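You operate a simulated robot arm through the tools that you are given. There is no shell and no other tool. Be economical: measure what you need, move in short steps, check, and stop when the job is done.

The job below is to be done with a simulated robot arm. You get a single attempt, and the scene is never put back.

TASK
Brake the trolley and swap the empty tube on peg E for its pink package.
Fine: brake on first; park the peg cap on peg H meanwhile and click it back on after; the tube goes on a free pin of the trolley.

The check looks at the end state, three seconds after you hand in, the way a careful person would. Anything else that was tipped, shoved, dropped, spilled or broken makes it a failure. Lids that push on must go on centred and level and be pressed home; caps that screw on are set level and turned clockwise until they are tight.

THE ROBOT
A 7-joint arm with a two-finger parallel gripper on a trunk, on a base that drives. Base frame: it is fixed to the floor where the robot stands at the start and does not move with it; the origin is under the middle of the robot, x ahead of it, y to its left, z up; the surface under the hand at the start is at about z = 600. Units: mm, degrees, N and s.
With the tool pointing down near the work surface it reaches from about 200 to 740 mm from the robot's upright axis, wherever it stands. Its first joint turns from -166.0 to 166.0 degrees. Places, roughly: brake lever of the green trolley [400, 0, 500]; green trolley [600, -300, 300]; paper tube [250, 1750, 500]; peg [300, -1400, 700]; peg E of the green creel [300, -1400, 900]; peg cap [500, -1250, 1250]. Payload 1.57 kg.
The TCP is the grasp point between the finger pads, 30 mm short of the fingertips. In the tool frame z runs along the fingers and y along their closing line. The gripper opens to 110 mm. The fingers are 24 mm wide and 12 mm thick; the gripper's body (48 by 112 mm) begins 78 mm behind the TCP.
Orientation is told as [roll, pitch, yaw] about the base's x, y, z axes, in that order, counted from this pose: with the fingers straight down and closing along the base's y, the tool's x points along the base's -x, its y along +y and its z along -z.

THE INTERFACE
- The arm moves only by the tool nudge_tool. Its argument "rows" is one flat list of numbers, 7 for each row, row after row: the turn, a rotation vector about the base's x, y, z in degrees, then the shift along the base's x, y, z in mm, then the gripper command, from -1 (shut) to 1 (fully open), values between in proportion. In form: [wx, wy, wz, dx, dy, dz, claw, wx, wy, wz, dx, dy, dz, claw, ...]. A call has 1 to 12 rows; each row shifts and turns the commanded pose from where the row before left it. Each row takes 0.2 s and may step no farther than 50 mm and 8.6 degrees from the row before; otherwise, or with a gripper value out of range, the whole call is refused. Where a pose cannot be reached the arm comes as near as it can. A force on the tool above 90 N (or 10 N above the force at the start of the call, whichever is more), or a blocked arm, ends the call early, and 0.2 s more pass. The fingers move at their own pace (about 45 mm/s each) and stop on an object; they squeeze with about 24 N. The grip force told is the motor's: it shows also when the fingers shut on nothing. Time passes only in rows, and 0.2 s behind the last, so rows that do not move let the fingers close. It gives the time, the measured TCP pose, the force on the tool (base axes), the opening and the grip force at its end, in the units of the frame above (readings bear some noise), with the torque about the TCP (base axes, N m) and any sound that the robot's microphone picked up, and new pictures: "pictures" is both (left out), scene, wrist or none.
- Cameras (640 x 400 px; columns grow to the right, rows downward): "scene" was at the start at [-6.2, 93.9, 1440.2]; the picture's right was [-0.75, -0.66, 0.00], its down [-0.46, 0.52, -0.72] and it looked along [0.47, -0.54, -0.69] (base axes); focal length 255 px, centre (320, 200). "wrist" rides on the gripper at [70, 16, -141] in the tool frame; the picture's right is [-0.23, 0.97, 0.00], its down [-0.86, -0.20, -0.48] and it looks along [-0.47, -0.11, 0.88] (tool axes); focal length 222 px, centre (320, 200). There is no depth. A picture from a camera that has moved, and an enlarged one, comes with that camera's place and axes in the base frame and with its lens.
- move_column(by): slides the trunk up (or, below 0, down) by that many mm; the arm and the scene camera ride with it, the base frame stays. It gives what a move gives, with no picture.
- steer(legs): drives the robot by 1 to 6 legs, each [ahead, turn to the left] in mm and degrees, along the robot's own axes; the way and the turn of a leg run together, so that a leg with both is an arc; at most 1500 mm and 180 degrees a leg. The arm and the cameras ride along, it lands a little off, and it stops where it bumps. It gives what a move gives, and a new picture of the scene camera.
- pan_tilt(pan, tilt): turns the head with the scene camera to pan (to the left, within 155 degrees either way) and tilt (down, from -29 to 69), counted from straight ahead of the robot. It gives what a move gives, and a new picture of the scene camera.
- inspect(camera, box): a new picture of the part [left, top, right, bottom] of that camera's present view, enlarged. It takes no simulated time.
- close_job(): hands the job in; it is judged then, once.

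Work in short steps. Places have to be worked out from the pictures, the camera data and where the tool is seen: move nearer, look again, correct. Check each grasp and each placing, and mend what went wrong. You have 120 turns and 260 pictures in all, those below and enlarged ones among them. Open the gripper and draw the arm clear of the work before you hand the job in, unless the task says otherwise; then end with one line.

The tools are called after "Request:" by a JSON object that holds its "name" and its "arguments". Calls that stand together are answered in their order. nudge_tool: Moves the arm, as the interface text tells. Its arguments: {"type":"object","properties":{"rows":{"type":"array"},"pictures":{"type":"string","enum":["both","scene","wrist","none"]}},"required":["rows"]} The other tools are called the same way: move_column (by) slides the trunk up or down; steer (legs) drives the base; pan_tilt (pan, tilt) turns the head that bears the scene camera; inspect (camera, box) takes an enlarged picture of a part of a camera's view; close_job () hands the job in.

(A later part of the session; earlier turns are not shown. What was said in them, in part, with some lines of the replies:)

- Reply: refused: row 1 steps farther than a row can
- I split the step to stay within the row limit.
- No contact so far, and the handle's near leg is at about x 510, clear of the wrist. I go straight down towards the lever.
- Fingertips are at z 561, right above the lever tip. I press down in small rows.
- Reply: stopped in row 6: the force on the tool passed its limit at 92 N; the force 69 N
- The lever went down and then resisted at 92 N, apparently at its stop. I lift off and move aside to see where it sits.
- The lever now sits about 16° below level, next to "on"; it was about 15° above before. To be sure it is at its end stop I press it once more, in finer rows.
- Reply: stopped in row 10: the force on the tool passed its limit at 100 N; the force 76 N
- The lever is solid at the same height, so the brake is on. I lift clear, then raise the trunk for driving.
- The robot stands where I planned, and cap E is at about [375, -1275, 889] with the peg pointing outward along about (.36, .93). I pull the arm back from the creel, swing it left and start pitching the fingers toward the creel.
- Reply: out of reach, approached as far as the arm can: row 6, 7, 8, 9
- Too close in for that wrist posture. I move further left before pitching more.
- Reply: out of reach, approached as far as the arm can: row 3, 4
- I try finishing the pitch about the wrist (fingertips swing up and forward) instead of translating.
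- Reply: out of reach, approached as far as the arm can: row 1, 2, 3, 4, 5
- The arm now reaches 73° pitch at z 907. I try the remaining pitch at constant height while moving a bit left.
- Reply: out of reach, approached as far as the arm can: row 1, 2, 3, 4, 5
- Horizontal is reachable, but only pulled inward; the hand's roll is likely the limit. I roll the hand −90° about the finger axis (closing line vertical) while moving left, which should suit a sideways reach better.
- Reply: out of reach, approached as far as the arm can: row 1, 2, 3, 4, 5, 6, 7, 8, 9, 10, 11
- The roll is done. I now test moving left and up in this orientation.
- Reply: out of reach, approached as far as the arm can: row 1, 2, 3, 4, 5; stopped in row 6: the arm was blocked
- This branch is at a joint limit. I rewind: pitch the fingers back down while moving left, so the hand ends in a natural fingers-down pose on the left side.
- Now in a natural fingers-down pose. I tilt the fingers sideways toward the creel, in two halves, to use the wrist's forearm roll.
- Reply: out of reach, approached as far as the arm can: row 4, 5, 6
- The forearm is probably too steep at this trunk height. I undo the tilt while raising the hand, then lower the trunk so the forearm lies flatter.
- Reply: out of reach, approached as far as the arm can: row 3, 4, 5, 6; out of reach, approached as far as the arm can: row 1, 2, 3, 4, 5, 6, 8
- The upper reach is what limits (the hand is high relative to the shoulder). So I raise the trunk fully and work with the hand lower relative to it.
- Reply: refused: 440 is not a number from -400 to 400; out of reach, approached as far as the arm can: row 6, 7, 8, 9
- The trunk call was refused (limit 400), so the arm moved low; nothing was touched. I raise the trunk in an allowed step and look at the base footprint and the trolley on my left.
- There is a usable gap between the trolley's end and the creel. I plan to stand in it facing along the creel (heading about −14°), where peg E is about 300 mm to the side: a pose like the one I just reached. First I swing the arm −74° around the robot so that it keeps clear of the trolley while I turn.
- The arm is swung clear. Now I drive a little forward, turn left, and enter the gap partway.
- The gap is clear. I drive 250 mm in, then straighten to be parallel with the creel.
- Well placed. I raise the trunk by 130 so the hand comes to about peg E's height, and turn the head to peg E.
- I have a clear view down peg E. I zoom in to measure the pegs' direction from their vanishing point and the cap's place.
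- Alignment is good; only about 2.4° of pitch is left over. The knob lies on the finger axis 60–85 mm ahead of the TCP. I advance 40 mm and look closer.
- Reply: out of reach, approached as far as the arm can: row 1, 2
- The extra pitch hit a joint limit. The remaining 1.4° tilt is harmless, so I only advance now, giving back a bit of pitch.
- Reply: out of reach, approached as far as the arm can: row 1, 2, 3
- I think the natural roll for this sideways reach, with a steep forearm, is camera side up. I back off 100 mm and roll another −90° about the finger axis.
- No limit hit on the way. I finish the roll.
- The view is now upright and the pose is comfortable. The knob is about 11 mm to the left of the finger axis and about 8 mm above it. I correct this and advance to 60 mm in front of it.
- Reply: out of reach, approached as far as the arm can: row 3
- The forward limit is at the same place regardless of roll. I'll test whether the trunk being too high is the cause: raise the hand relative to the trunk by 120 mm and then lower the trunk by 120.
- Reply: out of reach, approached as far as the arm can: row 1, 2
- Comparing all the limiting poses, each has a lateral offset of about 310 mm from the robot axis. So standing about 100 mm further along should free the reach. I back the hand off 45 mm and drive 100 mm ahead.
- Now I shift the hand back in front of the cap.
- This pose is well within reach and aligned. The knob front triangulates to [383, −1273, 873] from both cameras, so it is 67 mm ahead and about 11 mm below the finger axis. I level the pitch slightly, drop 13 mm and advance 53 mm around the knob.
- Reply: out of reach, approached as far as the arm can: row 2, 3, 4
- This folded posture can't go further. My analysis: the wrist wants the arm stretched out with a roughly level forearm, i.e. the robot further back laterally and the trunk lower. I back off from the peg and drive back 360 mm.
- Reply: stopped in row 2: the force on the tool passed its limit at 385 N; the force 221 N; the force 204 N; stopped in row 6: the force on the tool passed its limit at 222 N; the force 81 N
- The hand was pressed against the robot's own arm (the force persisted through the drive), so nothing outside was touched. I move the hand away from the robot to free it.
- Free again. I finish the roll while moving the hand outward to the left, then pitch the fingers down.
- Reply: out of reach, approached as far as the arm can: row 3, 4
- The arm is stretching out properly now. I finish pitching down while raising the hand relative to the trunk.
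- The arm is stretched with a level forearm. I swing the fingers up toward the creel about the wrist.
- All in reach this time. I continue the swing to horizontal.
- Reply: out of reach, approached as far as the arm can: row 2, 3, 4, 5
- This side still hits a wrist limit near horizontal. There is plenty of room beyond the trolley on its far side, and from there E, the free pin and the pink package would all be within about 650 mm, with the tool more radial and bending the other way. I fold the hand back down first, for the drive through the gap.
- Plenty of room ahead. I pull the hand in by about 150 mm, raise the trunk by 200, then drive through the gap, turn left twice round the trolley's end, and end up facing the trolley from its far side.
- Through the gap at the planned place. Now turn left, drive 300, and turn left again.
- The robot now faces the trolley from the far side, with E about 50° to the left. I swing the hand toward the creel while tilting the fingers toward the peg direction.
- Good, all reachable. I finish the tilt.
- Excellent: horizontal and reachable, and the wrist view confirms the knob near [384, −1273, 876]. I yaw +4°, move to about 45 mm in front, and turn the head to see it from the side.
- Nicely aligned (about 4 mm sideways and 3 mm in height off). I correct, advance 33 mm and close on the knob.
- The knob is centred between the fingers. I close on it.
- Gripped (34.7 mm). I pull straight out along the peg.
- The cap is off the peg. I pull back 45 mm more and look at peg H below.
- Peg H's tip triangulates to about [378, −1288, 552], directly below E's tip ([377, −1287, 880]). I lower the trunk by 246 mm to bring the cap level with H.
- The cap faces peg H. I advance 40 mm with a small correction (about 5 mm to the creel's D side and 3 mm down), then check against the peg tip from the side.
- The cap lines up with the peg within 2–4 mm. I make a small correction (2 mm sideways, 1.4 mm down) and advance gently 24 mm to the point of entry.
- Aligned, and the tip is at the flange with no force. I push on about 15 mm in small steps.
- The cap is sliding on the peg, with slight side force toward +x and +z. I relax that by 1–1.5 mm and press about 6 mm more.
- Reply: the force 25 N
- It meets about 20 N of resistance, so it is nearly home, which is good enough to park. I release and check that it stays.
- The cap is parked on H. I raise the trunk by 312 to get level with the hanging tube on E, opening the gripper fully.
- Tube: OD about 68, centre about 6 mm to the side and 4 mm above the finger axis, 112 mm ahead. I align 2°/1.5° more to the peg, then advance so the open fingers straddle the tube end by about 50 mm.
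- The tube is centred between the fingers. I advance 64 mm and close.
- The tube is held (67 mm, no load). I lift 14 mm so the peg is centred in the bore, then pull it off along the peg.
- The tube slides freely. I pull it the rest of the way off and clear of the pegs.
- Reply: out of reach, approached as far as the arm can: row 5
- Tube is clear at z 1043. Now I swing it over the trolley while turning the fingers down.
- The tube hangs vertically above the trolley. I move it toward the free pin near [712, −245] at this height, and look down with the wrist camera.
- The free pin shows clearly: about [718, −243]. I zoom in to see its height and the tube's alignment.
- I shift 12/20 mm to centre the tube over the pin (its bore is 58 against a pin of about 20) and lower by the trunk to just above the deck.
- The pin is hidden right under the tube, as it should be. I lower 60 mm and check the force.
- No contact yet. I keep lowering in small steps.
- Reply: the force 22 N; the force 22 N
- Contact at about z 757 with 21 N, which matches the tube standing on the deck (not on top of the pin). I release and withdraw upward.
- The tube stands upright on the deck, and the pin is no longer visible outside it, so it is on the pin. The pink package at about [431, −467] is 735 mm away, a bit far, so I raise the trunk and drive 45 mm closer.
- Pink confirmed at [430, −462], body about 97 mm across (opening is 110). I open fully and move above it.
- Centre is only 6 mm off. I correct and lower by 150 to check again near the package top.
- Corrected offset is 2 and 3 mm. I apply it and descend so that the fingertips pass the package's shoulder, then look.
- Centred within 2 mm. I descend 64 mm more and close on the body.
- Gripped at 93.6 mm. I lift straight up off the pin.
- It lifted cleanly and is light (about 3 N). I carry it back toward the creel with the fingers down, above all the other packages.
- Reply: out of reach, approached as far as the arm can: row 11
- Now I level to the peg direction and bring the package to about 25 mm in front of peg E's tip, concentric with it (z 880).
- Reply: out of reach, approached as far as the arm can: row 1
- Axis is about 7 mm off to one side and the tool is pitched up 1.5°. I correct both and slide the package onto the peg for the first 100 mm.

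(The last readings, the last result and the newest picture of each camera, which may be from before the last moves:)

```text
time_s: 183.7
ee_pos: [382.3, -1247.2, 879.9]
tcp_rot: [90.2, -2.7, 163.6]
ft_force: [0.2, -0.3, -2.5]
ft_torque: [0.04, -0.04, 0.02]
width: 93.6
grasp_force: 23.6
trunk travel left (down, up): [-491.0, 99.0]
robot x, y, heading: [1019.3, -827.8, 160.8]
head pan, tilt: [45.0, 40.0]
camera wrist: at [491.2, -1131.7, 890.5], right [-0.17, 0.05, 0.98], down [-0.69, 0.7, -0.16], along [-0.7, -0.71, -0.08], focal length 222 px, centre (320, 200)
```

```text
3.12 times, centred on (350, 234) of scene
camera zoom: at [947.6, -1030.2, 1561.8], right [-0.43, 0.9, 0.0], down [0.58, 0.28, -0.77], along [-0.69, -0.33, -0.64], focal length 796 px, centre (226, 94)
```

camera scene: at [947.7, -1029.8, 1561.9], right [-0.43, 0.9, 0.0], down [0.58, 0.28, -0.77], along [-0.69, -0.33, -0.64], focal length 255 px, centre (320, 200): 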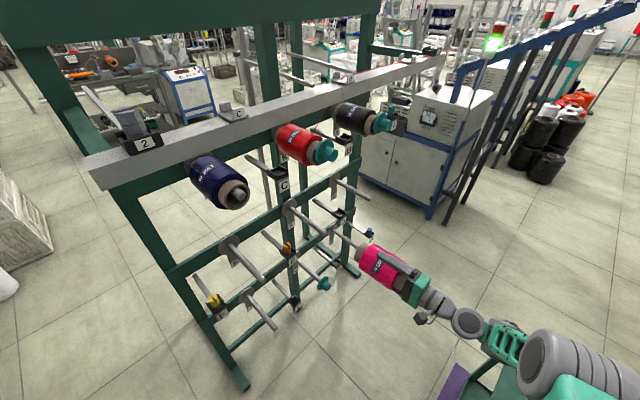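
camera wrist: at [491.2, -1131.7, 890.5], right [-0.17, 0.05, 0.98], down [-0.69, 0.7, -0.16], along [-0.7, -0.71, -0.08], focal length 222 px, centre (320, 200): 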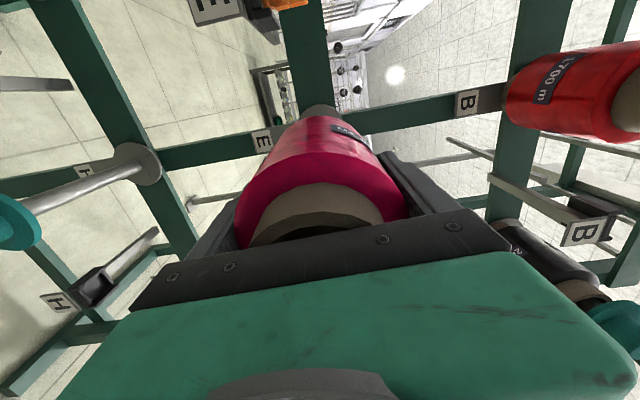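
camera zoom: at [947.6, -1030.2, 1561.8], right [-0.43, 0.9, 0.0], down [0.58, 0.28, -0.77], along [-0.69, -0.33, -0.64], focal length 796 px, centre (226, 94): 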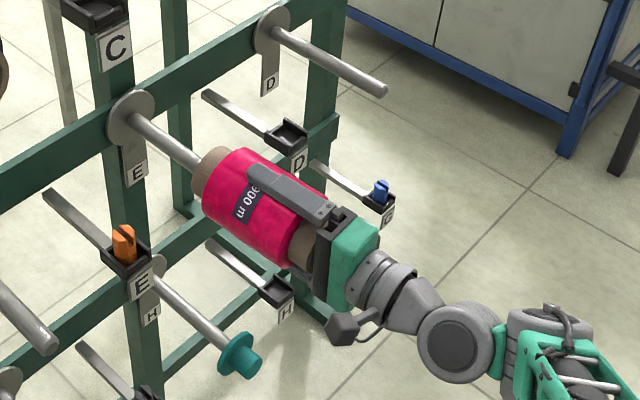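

The peg is inside the bore with no contact force. I continue to about 10 mm short of full depth (the palm must not hit the peg tip).

Request:
{"name": "nudge_tool", "arguments": {"rows": [0, 0, 0, -2, -20, 0, -1, 0, 0, 0, -6, -20, 0, -1, 0, 0, 0, -6, -20, 0, -1, 0, 0, 0, -6, -20, 0, -1, 0, 0, 0, -4.5, -15, 0, -1, 0, 0, 0, 0, 0, 0, -1], "pictures": "wrist"}}

Request:
{"name": "inspect", "arguments": {"camera": "scene", "box": [270, 150, 410, 262]}}

Request:
{"name": "inspect", "arguments": {"camera": "wrist", "box": [220, 80, 420, 260]}}

```text
time_s: 185.1
ee_pos: [359.2, -1344.9, 879.2]
tcp_rot: [90.3, -2.8, 163.5]
ft_force: [0.8, -0.3, -3.0]
ft_torque: [0.02, -0.02, -0.01]
width: 93.3
grasp_force: 23.7
trunk travel left (down, up): [-491.0, 99.0]
robot x, y, heading: [1020.3, -827.8, 160.6]
head pan, tilt: [45.0, 40.0]
camera wrist: at [467.3, -1228.3, 890.3], right [-0.17, 0.05, 0.98], down [-0.69, 0.7, -0.16], along [-0.7, -0.71, -0.08], focal length 222 px, centre (320, 200)
```

wrist: 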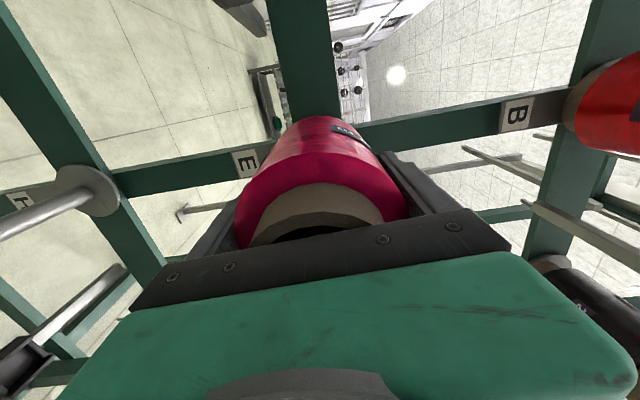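

```text
3.57 times, centred on (340, 206) of scene
camera zoom: at [947.6, -1030.2, 1561.9], right [-0.43, 0.9, 0.0], down [0.58, 0.28, -0.77], along [-0.69, -0.33, -0.64], focal length 910 px, centre (249, 179)
```

zoom: 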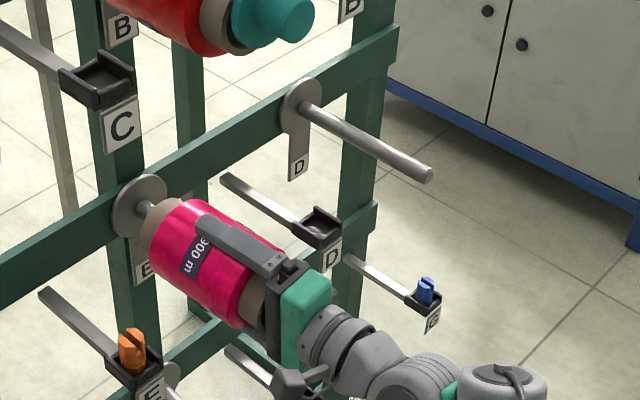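

```text
2.22 times, centred on (320, 170) of wrist
camera zoom: at [467.3, -1228.3, 890.3], right [-0.17, 0.05, 0.98], down [-0.69, 0.7, -0.16], along [-0.7, -0.71, -0.08], focal length 494 px, centre (320, 267)
```

zoom: 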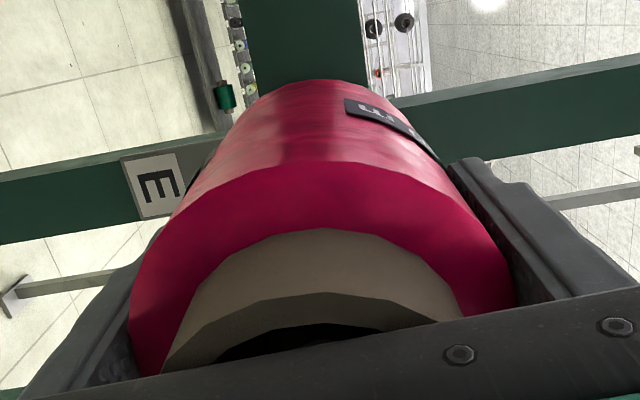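

About 25 mm remains to the plate. I go 10 mm further, then lower the package so it hangs on the peg.

Request:
{"name": "nudge_tool", "arguments": {"rows": [0, 0, 0, -2.8, -9.6, 0, -1, 0, 0, 0, 0, 0, -6, -1, 0, 0, 0, 0, 0, -5, -1, 0, 0, 0, 0, 0, -3, -1, 0, 0, 0, 0, 0, 0, -1], "pictures": "none"}}

```text
time_s: 186.3
ee_pos: [356.3, -1354.8, 864.4]
tcp_rot: [90.2, -2.8, 163.5]
ft_force: [-0.3, -0.9, -3.2]
ft_torque: [0.02, -0.02, 0.03]
width: 93.6
grasp_force: 23.9
trunk travel left (down, up): [-491.0, 99.0]
robot x, y, heading: [1020.7, -829.2, 160.6]
head pan, tilt: [45.0, 40.0]
```

Not resting yet. I lower a little more.

Request:
{"name": "nudge_tool", "arguments": {"rows": [0, 0, 0, 0, 0, -2, -1, 0, 0, 0, 0, 0, -1.5, -1, 0, 0, 0, 0, 0, 0, -1], "pictures": "none"}}

```text
time_s: 187.1
ee_pos: [356.1, -1354.0, 864.2]
tcp_rot: [90.4, -3.0, 163.5]
ft_force: [-3.4, -3.6, 11.1]
ft_torque: [1.0, -0.42, 0.09]
width: 93.4
grasp_force: 24.3
trunk travel left (down, up): [-491.0, 99.0]
robot x, y, heading: [1017.0, -826.6, 160.7]
head pan, tilt: [45.0, 40.0]
```

It rests on the peg. I release, back off 32 mm along the peg, and re-grip nearer the outer end.

Request:
{"name": "nudge_tool", "arguments": {"rows": [0, 0, 0, 0, 0, 1, 0, 0, 0, 0, 0, 0, 0, 1, 0, 0, 0, 0, 0, 0, 1, 0, 0, 0, 4.5, 15, 0, 1, 0, 0, 0, 4.5, 15, 0, 1, 0, 0, 0, 0, 0, 0, 1], "pictures": "wrist"}}

Request:
{"name": "inspect", "arguments": {"camera": "wrist", "box": [220, 80, 420, 260]}}

Request:
{"name": "inspect", "arguments": {"camera": "scene", "box": [270, 150, 410, 262]}}

```text
time_s: 188.5
ee_pos: [364.3, -1323.4, 862.6]
tcp_rot: [90.2, -2.9, 163.5]
ft_force: [-0.2, -0.7, -0.3]
ft_torque: [0.03, 0.01, -0.03]
width: 110.2
grasp_force: 0.0
trunk travel left (down, up): [-491.0, 99.0]
robot x, y, heading: [1015.2, -830.5, 160.6]
head pan, tilt: [45.0, 40.0]
camera wrist: at [473.6, -1206.5, 874.3], right [-0.17, 0.05, 0.98], down [-0.69, 0.7, -0.16], along [-0.7, -0.71, -0.08], focal length 222 px, centre (320, 200)
```

wrist: 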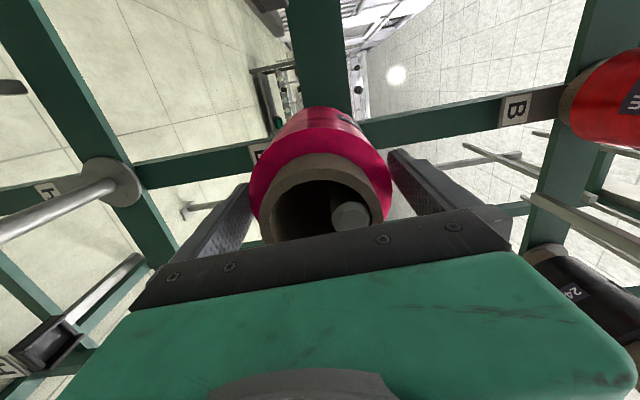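

```text
2.22 times, centred on (320, 170) of wrist
camera zoom: at [473.6, -1206.5, 874.3], right [-0.17, 0.05, 0.98], down [-0.69, 0.7, -0.16], along [-0.7, -0.71, -0.08], focal length 494 px, centre (320, 267)
```

zoom: 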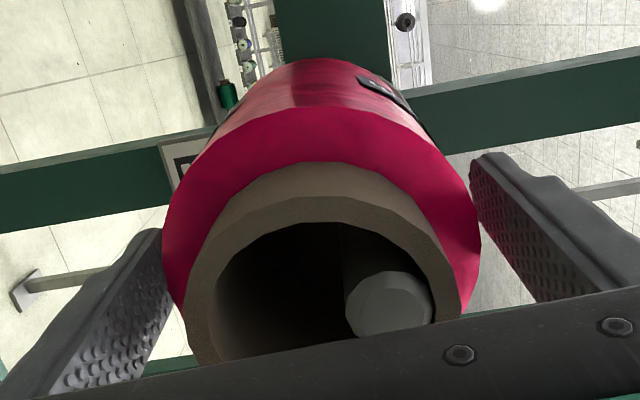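

```text
3.57 times, centred on (340, 206) of scene
camera zoom: at [947.9, -1029.7, 1561.9], right [-0.43, 0.9, 0.0], down [0.58, 0.28, -0.77], along [-0.69, -0.33, -0.64], focal length 910 px, centre (249, 179)
```

zoom: 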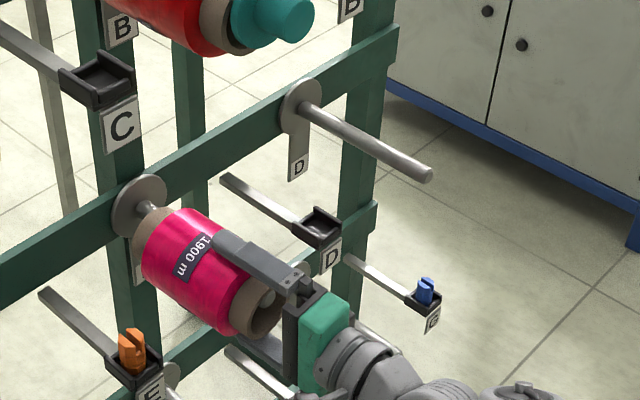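

It hangs on the peg, well centred. I close and push inward, feeling for the plate.

Request:
{"name": "nudge_tool", "arguments": {"rows": [0, 0, 0, 0, 0, 0, -1, 0, 0, 0, 0, 0, 0, -1, 0, 0, 0, 0, 0, 0, -1, 0, 0, 0, 0, 0, 1.5, -1, 0, 0, 0, -2.8, -9.6, 0, -1, 0, 0, 0, -1.7, -5.8, 0, -1, 0, 0, 0, 0, 0, 0, -1], "pictures": "none"}}

Request:
{"name": "inspect", "arguments": {"camera": "scene", "box": [270, 150, 410, 262]}}

```text
time_s: 190.1
ee_pos: [360.3, -1339.6, 863.1]
tcp_rot: [90.1, -2.8, 163.6]
ft_force: [0.4, 0.3, -0.1]
ft_torque: [0.0, -0.01, 0.02]
width: 93.6
grasp_force: 24.3
trunk travel left (down, up): [-491.0, 99.0]
robot x, y, heading: [1018.5, -828.2, 160.6]
head pan, tilt: [45.0, 40.0]
```

```text
3.57 times, centred on (340, 206) of scene
camera zoom: at [947.8, -1030.0, 1561.9], right [-0.43, 0.9, 0.0], down [0.58, 0.28, -0.77], along [-0.69, -0.33, -0.64], focal length 910 px, centre (249, 179)
```

zoom: 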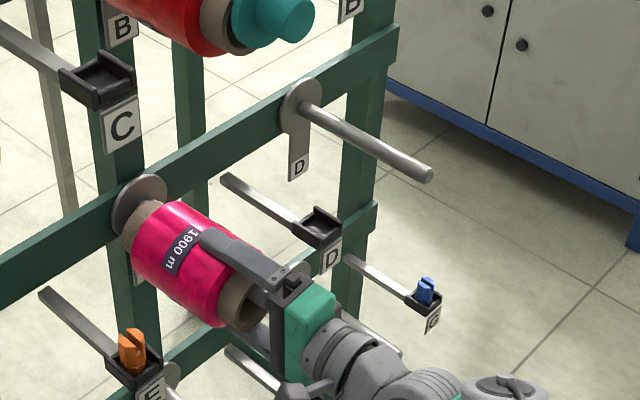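

Nearly at the plate; I push a few more millimetres until I feel contact.

Request:
{"name": "nudge_tool", "arguments": {"rows": [0, 0, 0, -0.9, -2.9, 0, -1, 0, 0, 0, -0.9, -2.9, 0, -1, 0, 0, 0, 0, 0, 0, -1], "pictures": "none"}}

Request:
{"name": "nudge_tool", "arguments": {"rows": [0, 0, 0, -0.6, -1.9, 0, -1, 0, 0, 0, -0.6, -1.9, 0, -1, 0, 0, 0, 0, 0, 0, -1], "pictures": "none"}}

Request:
{"name": "inspect", "arguments": {"camera": "scene", "box": [270, 150, 410, 262]}}

```text
time_s: 190.9
ee_pos: [358.0, -1345.0, 863.2]
tcp_rot: [90.1, -2.8, 163.5]
ft_force: [0.2, -0.2, 0.4]
ft_torque: [0.06, 0.0, 0.0]
width: 93.7
grasp_force: 24.0
trunk travel left (down, up): [-491.0, 99.0]
robot x, y, heading: [1022.1, -829.9, 160.8]
head pan, tilt: [45.0, 40.0]
```

```text
time_s: 191.7
ee_pos: [357.1, -1347.3, 862.7]
tcp_rot: [90.3, -3.0, 163.7]
ft_force: [0.0, -0.7, -0.1]
ft_torque: [0.12, -0.06, 0.01]
width: 93.6
grasp_force: 24.5
trunk travel left (down, up): [-491.0, 99.0]
robot x, y, heading: [1015.6, -828.8, 160.7]
head pan, tilt: [45.0, 40.0]
```

```text
3.57 times, centred on (340, 206) of scene
camera zoom: at [947.6, -1030.1, 1561.9], right [-0.43, 0.9, 0.0], down [0.58, 0.28, -0.77], along [-0.69, -0.33, -0.64], focal length 910 px, centre (249, 179)
```

zoom: 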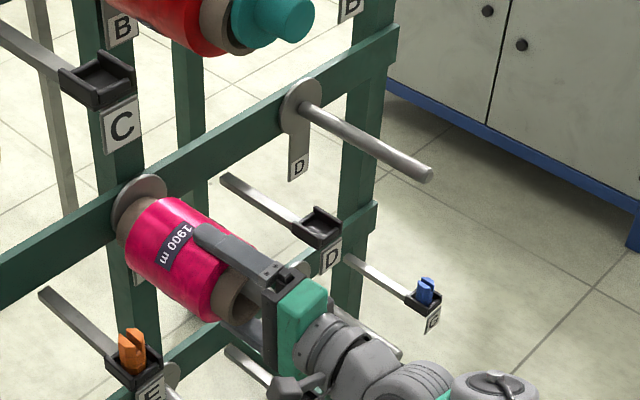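

Visually it's almost touching. A couple more steps to confirm contact.

Request:
{"name": "nudge_tool", "arguments": {"rows": [0, 0, 0, -0.9, -2.9, 0, -1, 0, 0, 0, -0.9, -2.9, 0, -1, 0, 0, 0, 0, 0, 0, -1], "pictures": "none"}}

Request:
{"name": "inspect", "arguments": {"camera": "wrist", "box": [220, 80, 420, 260]}}

Request:
{"name": "inspect", "arguments": {"camera": "scene", "box": [270, 180, 350, 244]}}

```text
time_s: 192.5
ee_pos: [355.4, -1353.5, 863.8]
tcp_rot: [90.2, -2.8, 163.4]
ft_force: [6.4, 14.8, 0.6]
ft_torque: [0.1, 0.05, -0.35]
width: 93.6
grasp_force: 23.8
trunk travel left (down, up): [-491.0, 99.0]
robot x, y, heading: [1019.0, -827.4, 160.3]
head pan, tilt: [45.0, 40.0]
```

```text
2.22 times, centred on (320, 170) of wrist
camera zoom: at [464.1, -1237.0, 875.1], right [-0.17, 0.05, 0.98], down [-0.69, 0.7, -0.16], along [-0.7, -0.71, -0.08], focal length 494 px, centre (320, 267)
```

zoom: 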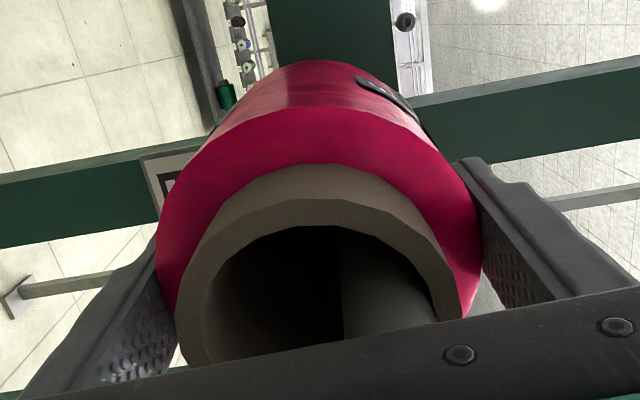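

```text
6.25 times, centred on (310, 212) of scene
camera zoom: at [948.1, -1028.2, 1562.1], right [-0.43, 0.9, 0.0], down [0.58, 0.28, -0.77], along [-0.69, -0.33, -0.64], focal length 1592 px, centre (382, 125)
```

zoom: 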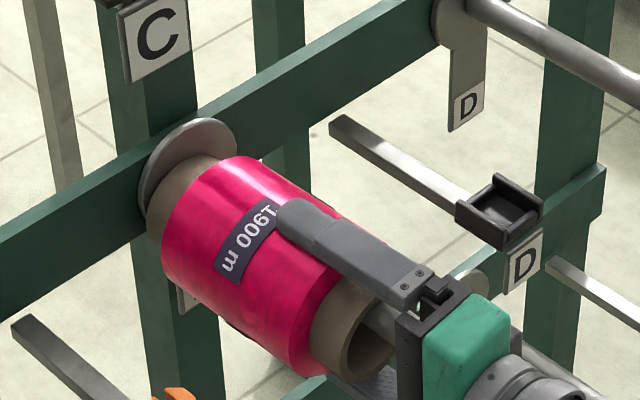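

Contact with the plate (16 N): the package is home. I release, back straight out, and then lower to the parked cap on H.

Request:
{"name": "nudge_tool", "arguments": {"rows": [0, 0, 0, 0.3, 1, 0, 0, 0, 0, 0, 0, 0, 0, 1, 0, 0, 0, 0, 0, 0, 1, 0, 0, 0, 5.7, 19, 0, 1, 0, 0, 0, 11.4, 38, 0, 1, 0, 0, 0, 11.4, 38, 0, 1, 0, 0, 0, 11.4, 38, 0, 1, 0, 0, 0, 6, 22, 0, 1, 0, 0, 0, 0, 0, 0, 0.2], "pictures": "wrist"}}

Request:
{"name": "inspect", "arguments": {"camera": "scene", "box": [270, 150, 410, 262]}}

```text
time_s: 194.5
ee_pos: [402.4, -1197.3, 862.0]
tcp_rot: [90.2, -3.0, 163.5]
ft_force: [0.0, 0.3, -0.4]
ft_torque: [0.02, 0.01, 0.01]
width: 76.1
grasp_force: 0.4
trunk travel left (down, up): [-491.0, 99.0]
robot x, y, heading: [1017.5, -827.0, 160.9]
head pan, tilt: [45.0, 40.0]
camera wrist: at [510.6, -1081.0, 873.9], right [-0.17, 0.05, 0.98], down [-0.69, 0.7, -0.16], along [-0.7, -0.71, -0.08], focal length 222 px, centre (320, 200)
```

wrist: 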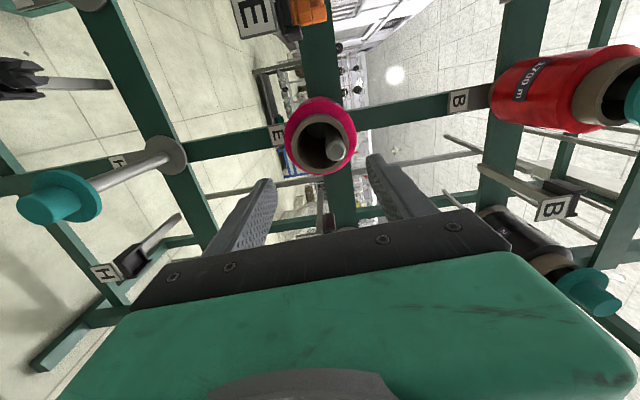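

```text
3.57 times, centred on (340, 206) of scene
camera zoom: at [948.0, -1029.6, 1561.9], right [-0.43, 0.9, 0.0], down [0.58, 0.28, -0.77], along [-0.69, -0.33, -0.64], focal length 910 px, centre (249, 179)
```

zoom: 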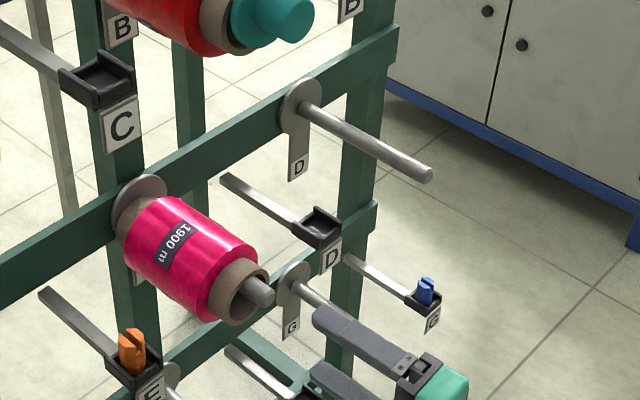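

The pink package hangs fully home with the peg tip protruding. I lower 312 mm to the cap on H.

Request:
{"name": "move_column", "arguments": {"by": -312}}

Request:
{"name": "nudge_tool", "arguments": {"rows": [0, 0, 0, -3, -10, 0, 0.2], "pictures": "wrist"}}

Request:
{"name": "inspect", "arguments": {"camera": "wrist", "box": [220, 60, 420, 220]}}

Request:
{"name": "inspect", "arguments": {"camera": "scene", "box": [270, 150, 410, 262]}}

```text
time_s: 197.6
ee_pos: [401.7, -1197.1, 550.8]
tcp_rot: [90.2, -2.9, 163.5]
ft_force: [0.6, -0.8, 0.7]
ft_torque: [-0.03, 0.03, 0.02]
width: 66.1
grasp_force: 0.0
trunk travel left (down, up): [-179.0, 411.0]
robot x, y, heading: [1018.7, -826.8, 160.6]
head pan, tilt: [45.0, 40.0]
```

```text
time_s: 198.0
ee_pos: [399.5, -1206.9, 549.5]
tcp_rot: [90.2, -2.9, 163.5]
ft_force: [-0.3, -0.1, 0.9]
ft_torque: [0.03, -0.06, -0.03]
width: 65.9
grasp_force: 0.1
trunk travel left (down, up): [-179.0, 411.0]
robot x, y, heading: [1017.1, -826.2, 160.7]
head pan, tilt: [45.0, 40.0]
camera wrist: at [507.0, -1091.2, 561.6], right [-0.17, 0.05, 0.98], down [-0.69, 0.7, -0.16], along [-0.7, -0.71, -0.08], focal length 222 px, centre (320, 200)
```

wrist: 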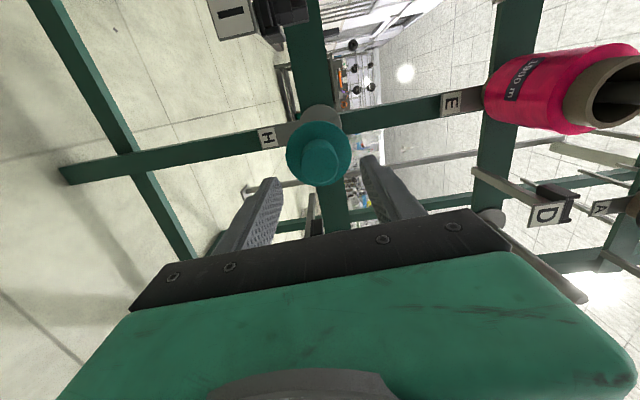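

```text
2.50 times, centred on (320, 140) of wrist
camera zoom: at [507.0, -1091.2, 561.6], right [-0.17, 0.05, 0.98], down [-0.69, 0.7, -0.16], along [-0.7, -0.71, -0.08], focal length 555 px, centre (320, 350)
```

zoom: 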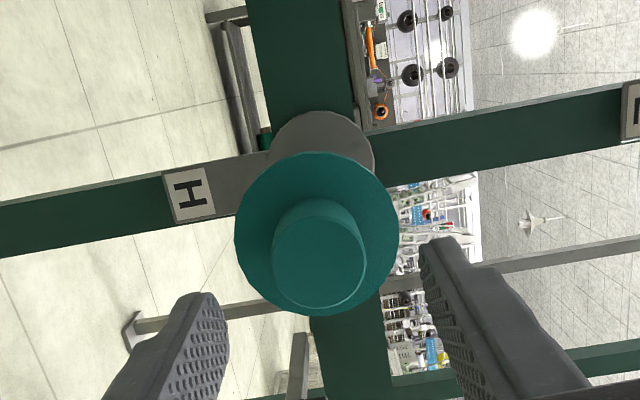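

```text
3.57 times, centred on (340, 206) of scene
camera zoom: at [947.9, -1029.6, 1250.0], right [-0.43, 0.9, 0.0], down [0.58, 0.28, -0.77], along [-0.69, -0.33, -0.64], focal length 910 px, centre (249, 179)
```

zoom: 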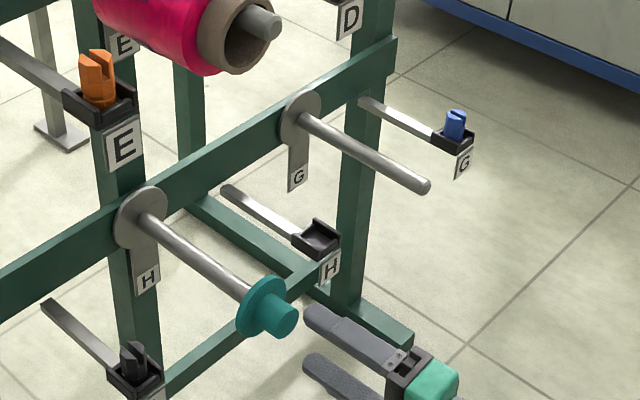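

The knob is 4 mm to the side and 2 mm low, 70 mm ahead. I move in 55 mm with that correction and close.

Request:
{"name": "nudge_tool", "arguments": {"rows": [0, 0, 0, -6.4, -17.2, -2, 0.2, 0, 0, 0, -6.4, -17.2, 0, 0.2, 0, 0, 0, -6.4, -17.2, 0, 0.2, 0, 0, 0, 0, 0, 0, 0.2, 0, 0, 0, 0, 0, 0, -1, 0, 0, 0, 0, 0, 0, -1, 0, 0, 0, 0, 0, 0, -1, 0, 0, 0, 0, 0, 0, -1], "pictures": "wrist"}}

Request:
{"name": "inspect", "arguments": {"camera": "wrist", "box": [220, 80, 420, 240]}}

```text
time_s: 199.8
ee_pos: [379.9, -1259.2, 548.9]
tcp_rot: [90.2, -2.9, 163.6]
ft_force: [-0.7, 6.1, -1.3]
ft_torque: [0.05, 0.0, -0.08]
width: 34.7
grasp_force: 23.8
trunk travel left (down, up): [-179.0, 411.0]
robot x, y, heading: [1016.9, -829.6, 160.4]
head pan, tilt: [45.0, 40.0]
camera wrist: at [489.1, -1143.1, 560.7], right [-0.17, 0.05, 0.98], down [-0.69, 0.7, -0.16], along [-0.7, -0.71, -0.08], focal length 222 px, centre (320, 200)
```

wrist: 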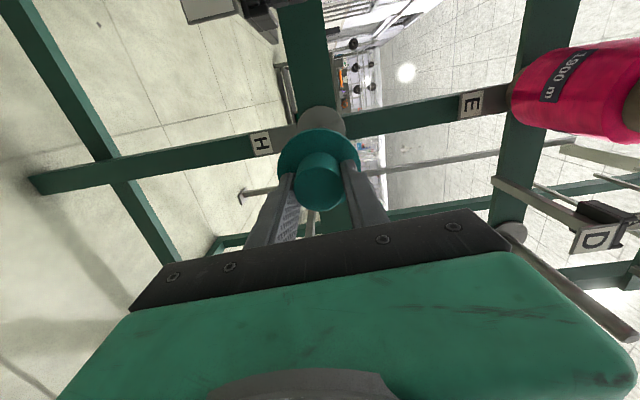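

```text
2.50 times, centred on (320, 160) of wrist
camera zoom: at [489.1, -1143.1, 560.7], right [-0.17, 0.05, 0.98], down [-0.69, 0.7, -0.16], along [-0.7, -0.71, -0.08], focal length 555 px, centre (320, 300)
```

zoom: 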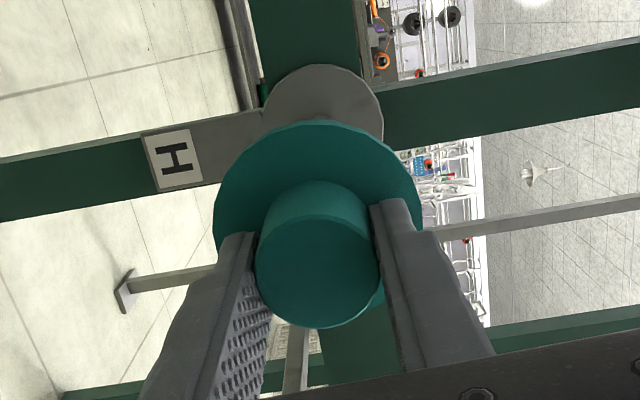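

Gripped at 34.7 mm again. I pull the cap off H along the peg.

Request:
{"name": "nudge_tool", "arguments": {"rows": [0, 0, 0, 1.4, 4.8, 0, -1, 0, 0, 0, 2.8, 9.6, 0, -1, 0, 0, 0, 4.2, 14.4, 0, -1, 0, 0, 0, 5.7, 19, 0, -1, 0, 0, 0, 5.7, 19, 0, -1, 0, 0, 0, 0, 0, 0, -1], "pictures": "none"}}

Request:
{"name": "move_column", "arguments": {"by": 332}}

Request:
{"name": "nudge_tool", "arguments": {"rows": [0, 0, 0, 0, 0, 0, -1], "pictures": "wrist"}}

Request:
{"name": "inspect", "arguments": {"camera": "wrist", "box": [260, 80, 380, 180]}}

Request:
{"name": "inspect", "arguments": {"camera": "scene", "box": [280, 170, 400, 266]}}

```text
time_s: 201.2
ee_pos: [400.4, -1192.6, 549.2]
tcp_rot: [90.2, -2.9, 163.5]
ft_force: [-0.1, -1.1, 0.0]
ft_torque: [0.03, -0.01, 0.02]
width: 34.5
grasp_force: 24.1
trunk travel left (down, up): [-179.0, 411.0]
robot x, y, heading: [1018.8, -828.1, 160.8]
head pan, tilt: [45.0, 40.0]
```

```text
time_s: 204.5
ee_pos: [398.7, -1193.7, 880.5]
tcp_rot: [90.3, -2.8, 163.6]
ft_force: [0.0, -1.0, 0.0]
ft_torque: [0.01, -0.02, -0.02]
width: 34.7
grasp_force: 23.9
trunk travel left (down, up): [-511.0, 79.0]
robot x, y, heading: [1018.3, -829.6, 160.8]
head pan, tilt: [45.0, 40.0]
```

```text
time_s: 204.9
ee_pos: [399.3, -1191.7, 881.1]
tcp_rot: [90.2, -2.8, 163.6]
ft_force: [-0.1, 0.2, -1.0]
ft_torque: [0.02, -0.02, -0.02]
width: 34.7
grasp_force: 24.2
trunk travel left (down, up): [-511.0, 79.0]
robot x, y, heading: [1018.4, -825.8, 160.6]
head pan, tilt: [45.0, 40.0]
camera wrist: at [508.1, -1077.0, 892.9], right [-0.17, 0.05, 0.98], down [-0.69, 0.7, -0.16], along [-0.7, -0.71, -0.08], focal length 222 px, centre (320, 200)
```

wrist: 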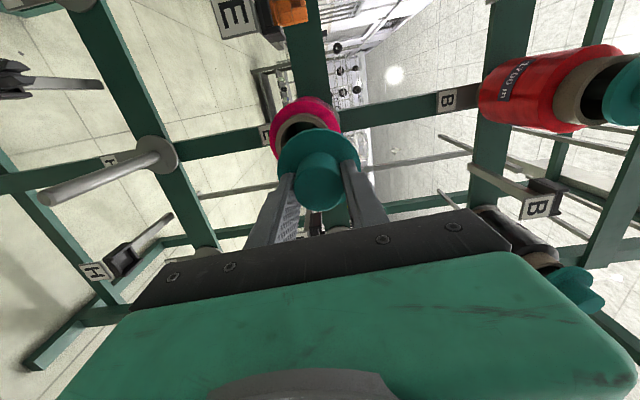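

```text
4.00 times, centred on (320, 130) of wrist
camera zoom: at [508.1, -1077.0, 892.9], right [-0.17, 0.05, 0.98], down [-0.69, 0.7, -0.16], along [-0.7, -0.71, -0.08], focal length 888 px, centre (320, 480)
```

zoom: 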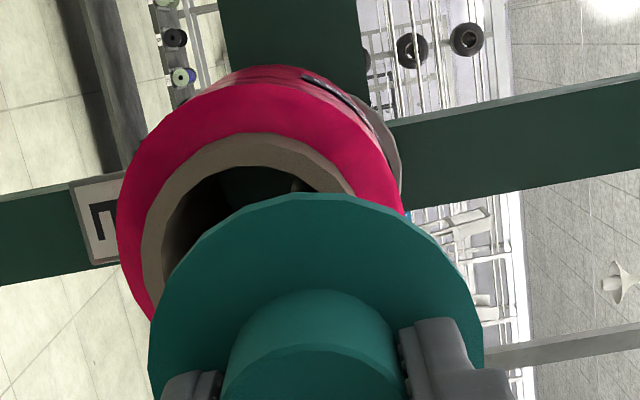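

```text
4.17 times, centred on (340, 218) of scene
camera zoom: at [947.9, -1029.7, 1581.9], right [-0.43, 0.9, 0.0], down [0.58, 0.28, -0.77], along [-0.69, -0.33, -0.64], focal length 1061 px, centre (237, 125)
```

zoom: 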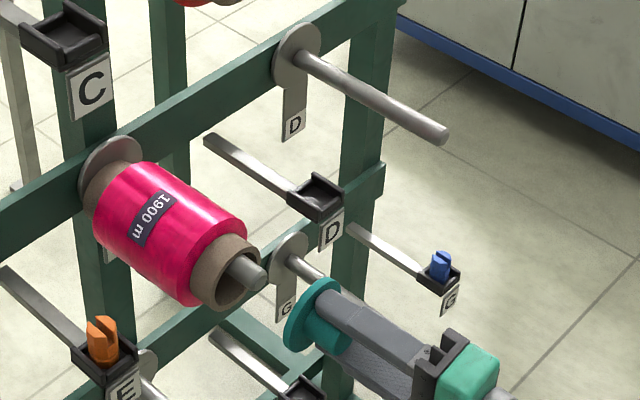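

The cap faces peg E again. I line it up on the known axis (seat pose was [383.5, −1257.6, 879.7]) and stop just before the peg tip to check.

Request:
{"name": "nudge_tool", "arguments": {"rows": [0, 0, 0, 3.5, -1, -1, -1, 0, 0, 0, -4.3, -14.5, 0, -1, 0, 0, 0, -4.3, -14.5, 0, -1, 0, 0, 0, -4.3, -14.5, 0, -1, 0, 0, 0, 0, 0, 0, -1], "pictures": "none"}}

Request:
{"name": "inspect", "arguments": {"camera": "wrist", "box": [260, 80, 380, 180]}}

Request:
{"name": "inspect", "arguments": {"camera": "scene", "box": [290, 180, 390, 260]}}

```text
time_s: 206.1
ee_pos: [390.8, -1238.5, 879.5]
tcp_rot: [90.1, -2.9, 163.6]
ft_force: [-0.8, 0.3, -0.8]
ft_torque: [0.01, 0.0, -0.01]
width: 34.4
grasp_force: 23.9
trunk travel left (down, up): [-511.0, 79.0]
robot x, y, heading: [1021.0, -831.0, 160.8]
head pan, tilt: [45.0, 40.0]
```

```text
4.00 times, centred on (320, 130) of wrist
camera zoom: at [498.8, -1121.6, 891.8], right [-0.17, 0.05, 0.98], down [-0.69, 0.7, -0.16], along [-0.7, -0.71, -0.08], focal length 888 px, centre (320, 480)
```

zoom: 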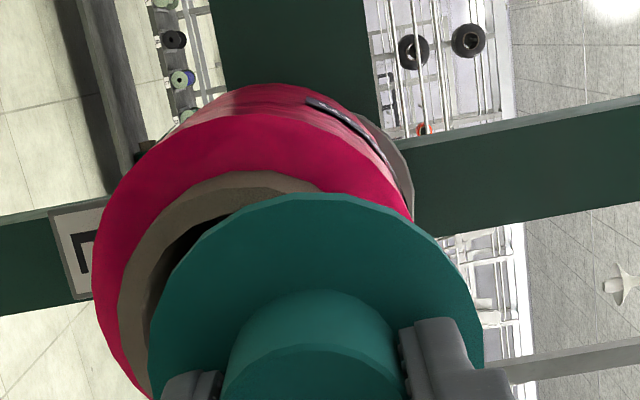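

```text
5.00 times, centred on (340, 220) of scene
camera zoom: at [947.9, -1029.8, 1581.9], right [-0.43, 0.9, 0.0], down [0.58, 0.28, -0.77], along [-0.69, -0.33, -0.64], focal length 1273 px, centre (220, 100)
```

zoom: 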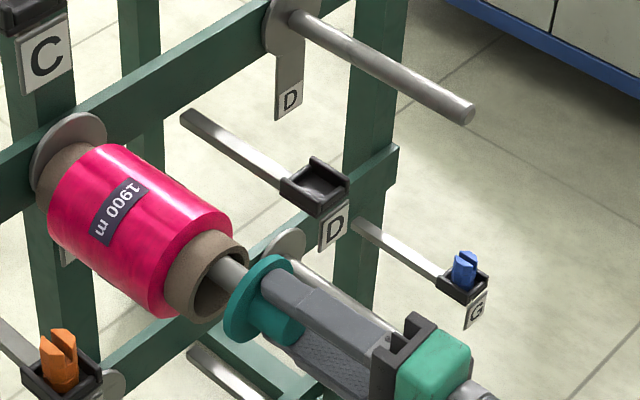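

The flange centre lies on the peg axis. I push in gently.

Request:
{"name": "nudge_tool", "arguments": {"rows": [0, 0, 0, -1.5, -4.8, 0, -1, 0, 0, 0, -1.5, -4.8, 0, -1, 0, 0, 0, -1.2, -3.8, 0, -1, 0, 0, 0, 0, 0, 0, -1], "pictures": "none"}}

Request:
{"name": "inspect", "arguments": {"camera": "scene", "box": [290, 180, 390, 260]}}

```text
time_s: 207.1
ee_pos: [385.9, -1251.0, 879.8]
tcp_rot: [90.2, -3.0, 163.5]
ft_force: [-1.3, 0.0, 1.4]
ft_torque: [-0.01, 0.03, -0.02]
width: 34.6
grasp_force: 24.2
trunk travel left (down, up): [-511.0, 79.0]
robot x, y, heading: [1020.8, -828.1, 161.1]
head pan, tilt: [45.0, 40.0]
```

```text
5.00 times, centred on (340, 220) of scene
camera zoom: at [947.8, -1029.7, 1581.9], right [-0.43, 0.9, 0.0], down [0.58, 0.28, -0.77], along [-0.69, -0.33, -0.64], focal length 1273 px, centre (220, 100)
```

zoom: 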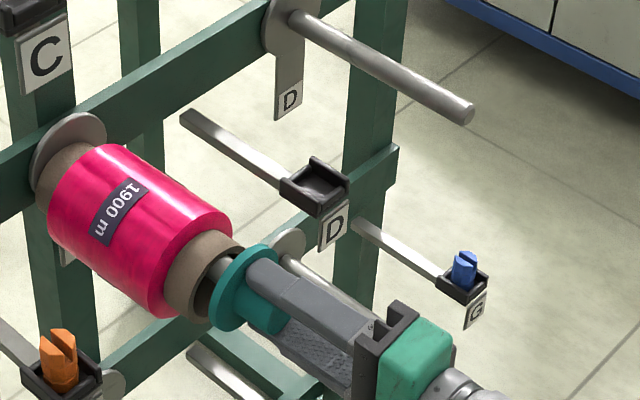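

The cap is sliding on with almost no force. I continue to the seat, listening for a click.

Request:
{"name": "nudge_tool", "arguments": {"rows": [0, 0, 0, -0.9, -2.9, 0, -1, 0, 0, 0, -0.9, -2.9, 0, -1, 0, 0, 0, -0.9, -2.9, 0, -1, 0, 0, 0, 0, 0, 0, -1], "pictures": "none"}}

Request:
{"name": "inspect", "arguments": {"camera": "scene", "box": [290, 180, 390, 260]}}

```text
time_s: 208.1
ee_pos: [382.1, -1260.6, 879.9]
tcp_rot: [90.3, -2.8, 163.5]
ft_force: [1.1, 4.7, -2.7]
ft_torque: [0.07, -0.06, -0.02]
width: 35.0
grasp_force: 24.0
trunk travel left (down, up): [-511.0, 79.0]
robot x, y, heading: [1019.3, -826.8, 160.8]
head pan, tilt: [45.0, 40.0]
```

```text
5.00 times, centred on (340, 220) of scene
camera zoom: at [947.8, -1029.3, 1581.9], right [-0.43, 0.9, 0.0], down [0.58, 0.28, -0.77], along [-0.69, -0.33, -0.64], focal length 1273 px, centre (220, 100)
```

zoom: 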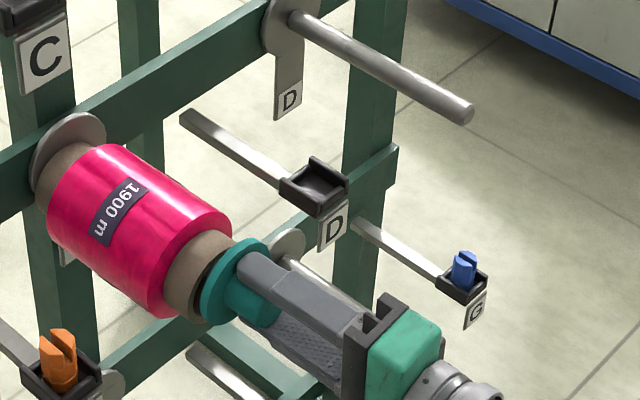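

Light contact begins. I press further to seat it.

Request:
{"name": "nudge_tool", "arguments": {"rows": [0, 0, 0, -0.6, -1.9, 0, -1, 0, 0, 0, -0.6, -1.9, 0, -1, 0, 0, 0, -0.6, -1.9, 0, -1, 0, 0, 0, 0, 0, 0, -1], "pictures": "none"}}

```text
time_s: 209.1
ee_pos: [382.4, -1260.3, 879.7]
tcp_rot: [90.3, -2.8, 163.4]
ft_force: [26.5, 59.1, -5.8]
ft_torque: [0.14, 0.01, 0.02]
width: 34.4
grasp_force: 24.2
trunk travel left (down, up): [-511.0, 79.0]
robot x, y, heading: [1021.6, -829.4, 160.4]
head pan, tilt: [45.0, 40.0]
```

65 N with no further movement, so it is at a hard stop at the original seat depth. I release, back off, and inspect it.

Request:
{"name": "nudge_tool", "arguments": {"rows": [0, 0, 0, 0.6, 2, 0, -1, 0, 0, 0, 0, 0, 0, 0.2, 0, 0, 0, 0, 0, 0, 0.2, 0, 0, 0, 2, 7, 0, 0.2, 0, 0, 0, 8, 28, 0, 0.2, 0, 0, 0, 8, 28, 0, 0.2, 0, 0, 0, 0, 0, 0, 0.2], "pictures": "wrist"}}

Request:
{"name": "inspect", "arguments": {"camera": "wrist", "box": [260, 80, 380, 180]}}

Request:
{"name": "inspect", "arguments": {"camera": "scene", "box": [290, 190, 370, 254]}}

```text
time_s: 210.7
ee_pos: [399.0, -1199.6, 878.9]
tcp_rot: [90.2, -2.9, 163.5]
ft_force: [-1.0, 1.0, 0.5]
ft_torque: [-0.01, 0.01, 0.02]
width: 66.0
grasp_force: 0.0
trunk travel left (down, up): [-511.0, 79.0]
robot x, y, heading: [1017.8, -827.8, 161.0]
head pan, tilt: [45.0, 40.0]
camera wrist: at [508.4, -1084.1, 890.9], right [-0.17, 0.05, 0.98], down [-0.69, 0.7, -0.16], along [-0.7, -0.71, -0.08], focal length 222 px, centre (320, 200)
```

wrist: 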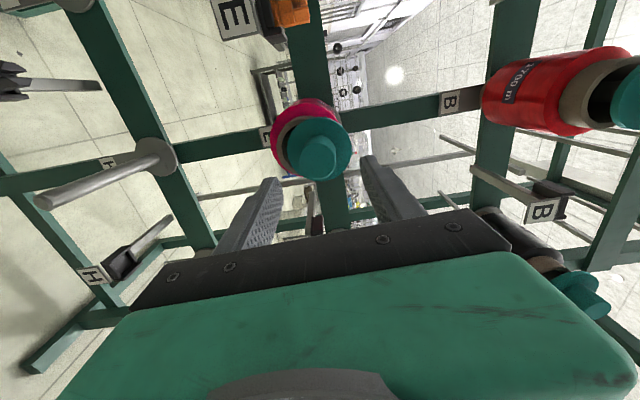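

```text
4.00 times, centred on (320, 130) of wrist
camera zoom: at [508.4, -1084.1, 890.9], right [-0.17, 0.05, 0.98], down [-0.69, 0.7, -0.16], along [-0.7, -0.71, -0.08], focal length 888 px, centre (320, 480)
```

zoom: 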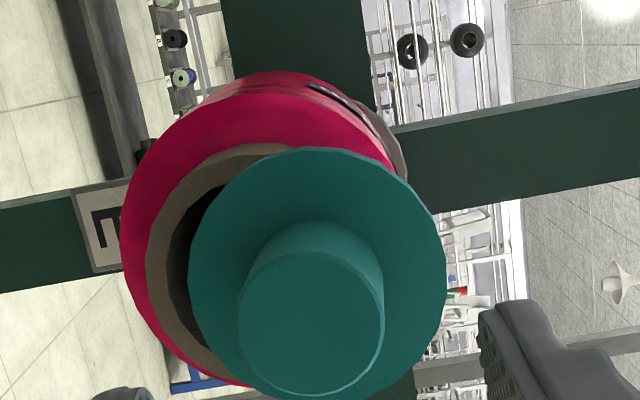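

```text
6.25 times, centred on (330, 222) of scene
camera zoom: at [948.2, -1029.3, 1581.9], right [-0.43, 0.9, 0.0], down [0.58, 0.28, -0.77], along [-0.69, -0.33, -0.64], focal length 1592 px, centre (258, 62)
```

zoom: 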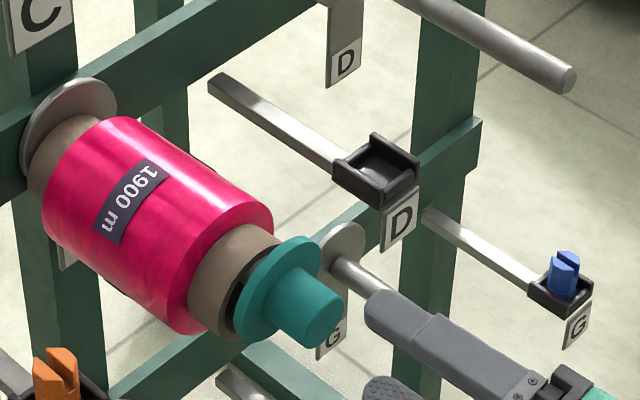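

The cap sits level and concentric, with a small gap to the tube like the other capped pegs. To be sure it is pressed home, I push once more with closed fingertips on the knob face.

Request:
{"name": "nudge_tool", "arguments": {"rows": [0, 0, 0, 0, 0, 0, -1, 0, 0, 0, 0, 0, 0, -1, 0, 0, 0, -6, -18, 0, -1, 0, 0, 0, -5, -17, 0, -1, 0, 0, 0, -1.5, -4.8, 0, -1, 0, 0, 0, -0.9, -2.9, 0, -1, 0, 0, 0, -0.9, -2.9, 0, -1, 0, 0, 0, -0.9, -2.9, 0, -1, 0, 0, 0, -0.6, -1.9, 0, -1, 0, 0, 0, -0.6, -1.9, 0, -1, 0, 0, 0, -0.6, -1.9, 0, -1], "pictures": "none"}}

Request:
{"name": "inspect", "arguments": {"camera": "scene", "box": [290, 190, 370, 254]}}

```text
time_s: 212.1
ee_pos: [389.7, -1229.1, 878.0]
tcp_rot: [90.3, -2.1, 163.0]
ft_force: [27.3, 51.6, 11.7]
ft_torque: [-0.51, 0.04, 0.76]
width: 0.0
grasp_force: 21.0
trunk travel left (down, up): [-511.0, 79.0]
robot x, y, heading: [1014.1, -830.3, 159.9]
head pan, tilt: [45.0, 40.0]
stopped in row 6: the force on the tool passed its limit at 105 N (the readings are from after the stop); the commanded pose is now the measured one
```

```text
6.25 times, centred on (330, 222) of scene
camera zoom: at [950.3, -1021.1, 1583.4], right [-0.42, 0.91, 0.0], down [0.58, 0.27, -0.77], along [-0.7, -0.32, -0.64], focal length 1592 px, centre (258, 62)
```

zoom: 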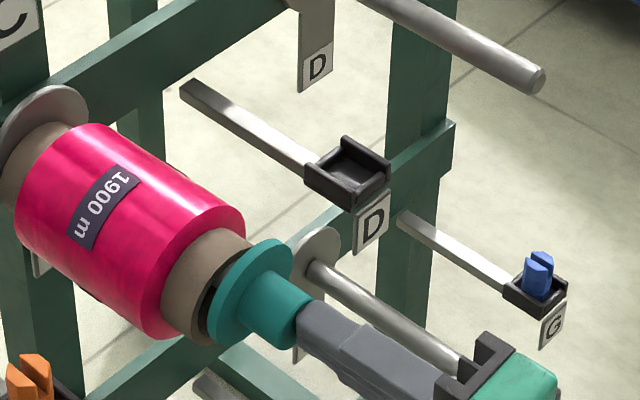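

The cap took 105 N without moving, and its front is at the same place as originally (about [383, −1259]), so it is seated. I open and draw the arm back well clear.

Request:
{"name": "nudge_tool", "arguments": {"rows": [0, 0, 0, 3, 10, 0, -1, 0, 0, 0, 9, 30, 0, -1, 0, 0, 0, 11, 38, 0, 0, 0, 0, 0, 11, 38, 0, 0.4, 0, 0, 0, 11, 38, 0, 0.4, 7.77, -2.6, 0, 14, 30, 5, 0.4, 7.77, -2.6, 0, 14, 30, 5, 0.4, 7.77, -2.6, 0, 16, 30, 10, 0.4, 7.77, -2.6, 0, 16, 30, 10, 0.4, 7.77, -2.6, 0, 16, 30, 10, 0.4, 7.77, -2.6, 0, 16, 30, 10, 0.4, 0, 0, 0, 0, 0, 0, 0.4], "pictures": "scene"}}

Request:
{"name": "inspect", "arguments": {"camera": "scene", "box": [190, 60, 430, 320]}}

Request:
{"name": "pan_tilt", "arguments": {"pan": -10, "tilt": 45}}

```text
time_s: 214.7
ee_pos: [524.8, -901.2, 924.8]
tcp_rot: [40.7, -0.3, 164.2]
ft_force: [0.6, 0.6, 0.9]
ft_torque: [0.03, 0.02, -0.03]
width: 76.9
grasp_force: 0.0
trunk travel left (down, up): [-511.0, 79.0]
robot x, y, heading: [1019.6, -826.8, 160.3]
head pan, tilt: [45.0, 40.0]
camera scene: at [946.7, -1028.3, 1581.9], right [-0.42, 0.91, 0.0], down [0.58, 0.27, -0.77], along [-0.69, -0.33, -0.64], focal length 255 px, centre (320, 200)
```

scene: 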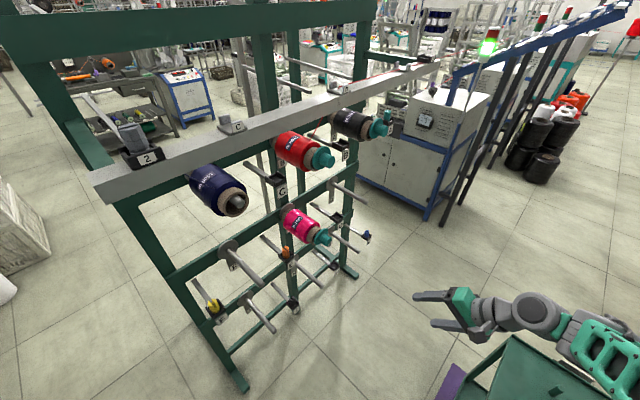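

```text
1.54 times, centred on (310, 190) of scene
camera zoom: at [946.7, -1028.3, 1581.9], right [-0.42, 0.91, 0.0], down [0.58, 0.27, -0.77], along [-0.69, -0.33, -0.64], focal length 392 px, centre (335, 215)
```

zoom: 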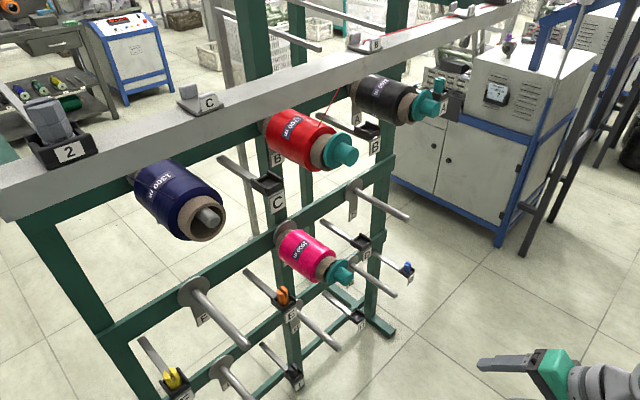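

```text
time_s: 215.9
ee_pos: [523.7, -901.9, 926.2]
tcp_rot: [40.9, -0.2, 164.3]
ft_force: [-0.5, -0.6, 0.3]
ft_torque: [0.01, 0.01, -0.01]
width: 76.7
grasp_force: 0.0
trunk travel left (down, up): [-511.0, 79.0]
robot x, y, heading: [1019.1, -830.9, 160.3]
head pan, tilt: [-10.0, 45.0]
camera scene: at [952.8, -951.7, 1574.7], right [0.5, 0.87, 0.0], down [0.61, -0.35, -0.71], along [-0.61, 0.35, -0.71], focal length 255 px, centre (320, 200)
```

scene: 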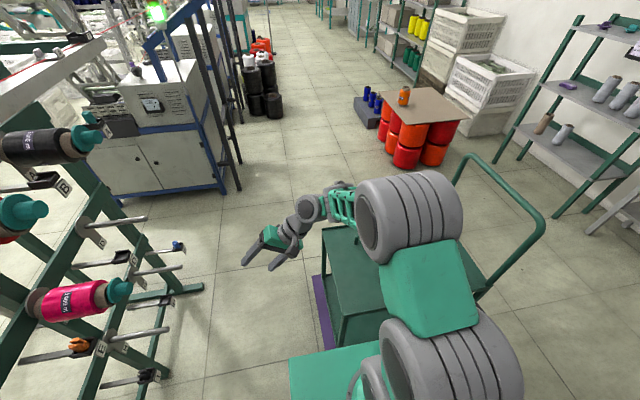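

The creel shows the pink package capped on E, with H free again. The tube is on the trolley pin, the lever is on, and the arm is clear with the gripper open. I hand in.

Request:
{"name": "close_job", "arguments": {}}

```text
The job is handed in.
```

The job is handed in: trolley brake on, empty tube standing on the trolley's free pin, pink package home on peg E, and its cap pressed back on after being parked on H. I heard no click when the cap went back on. It took a 105 N push without moving and sits where it was at the start.
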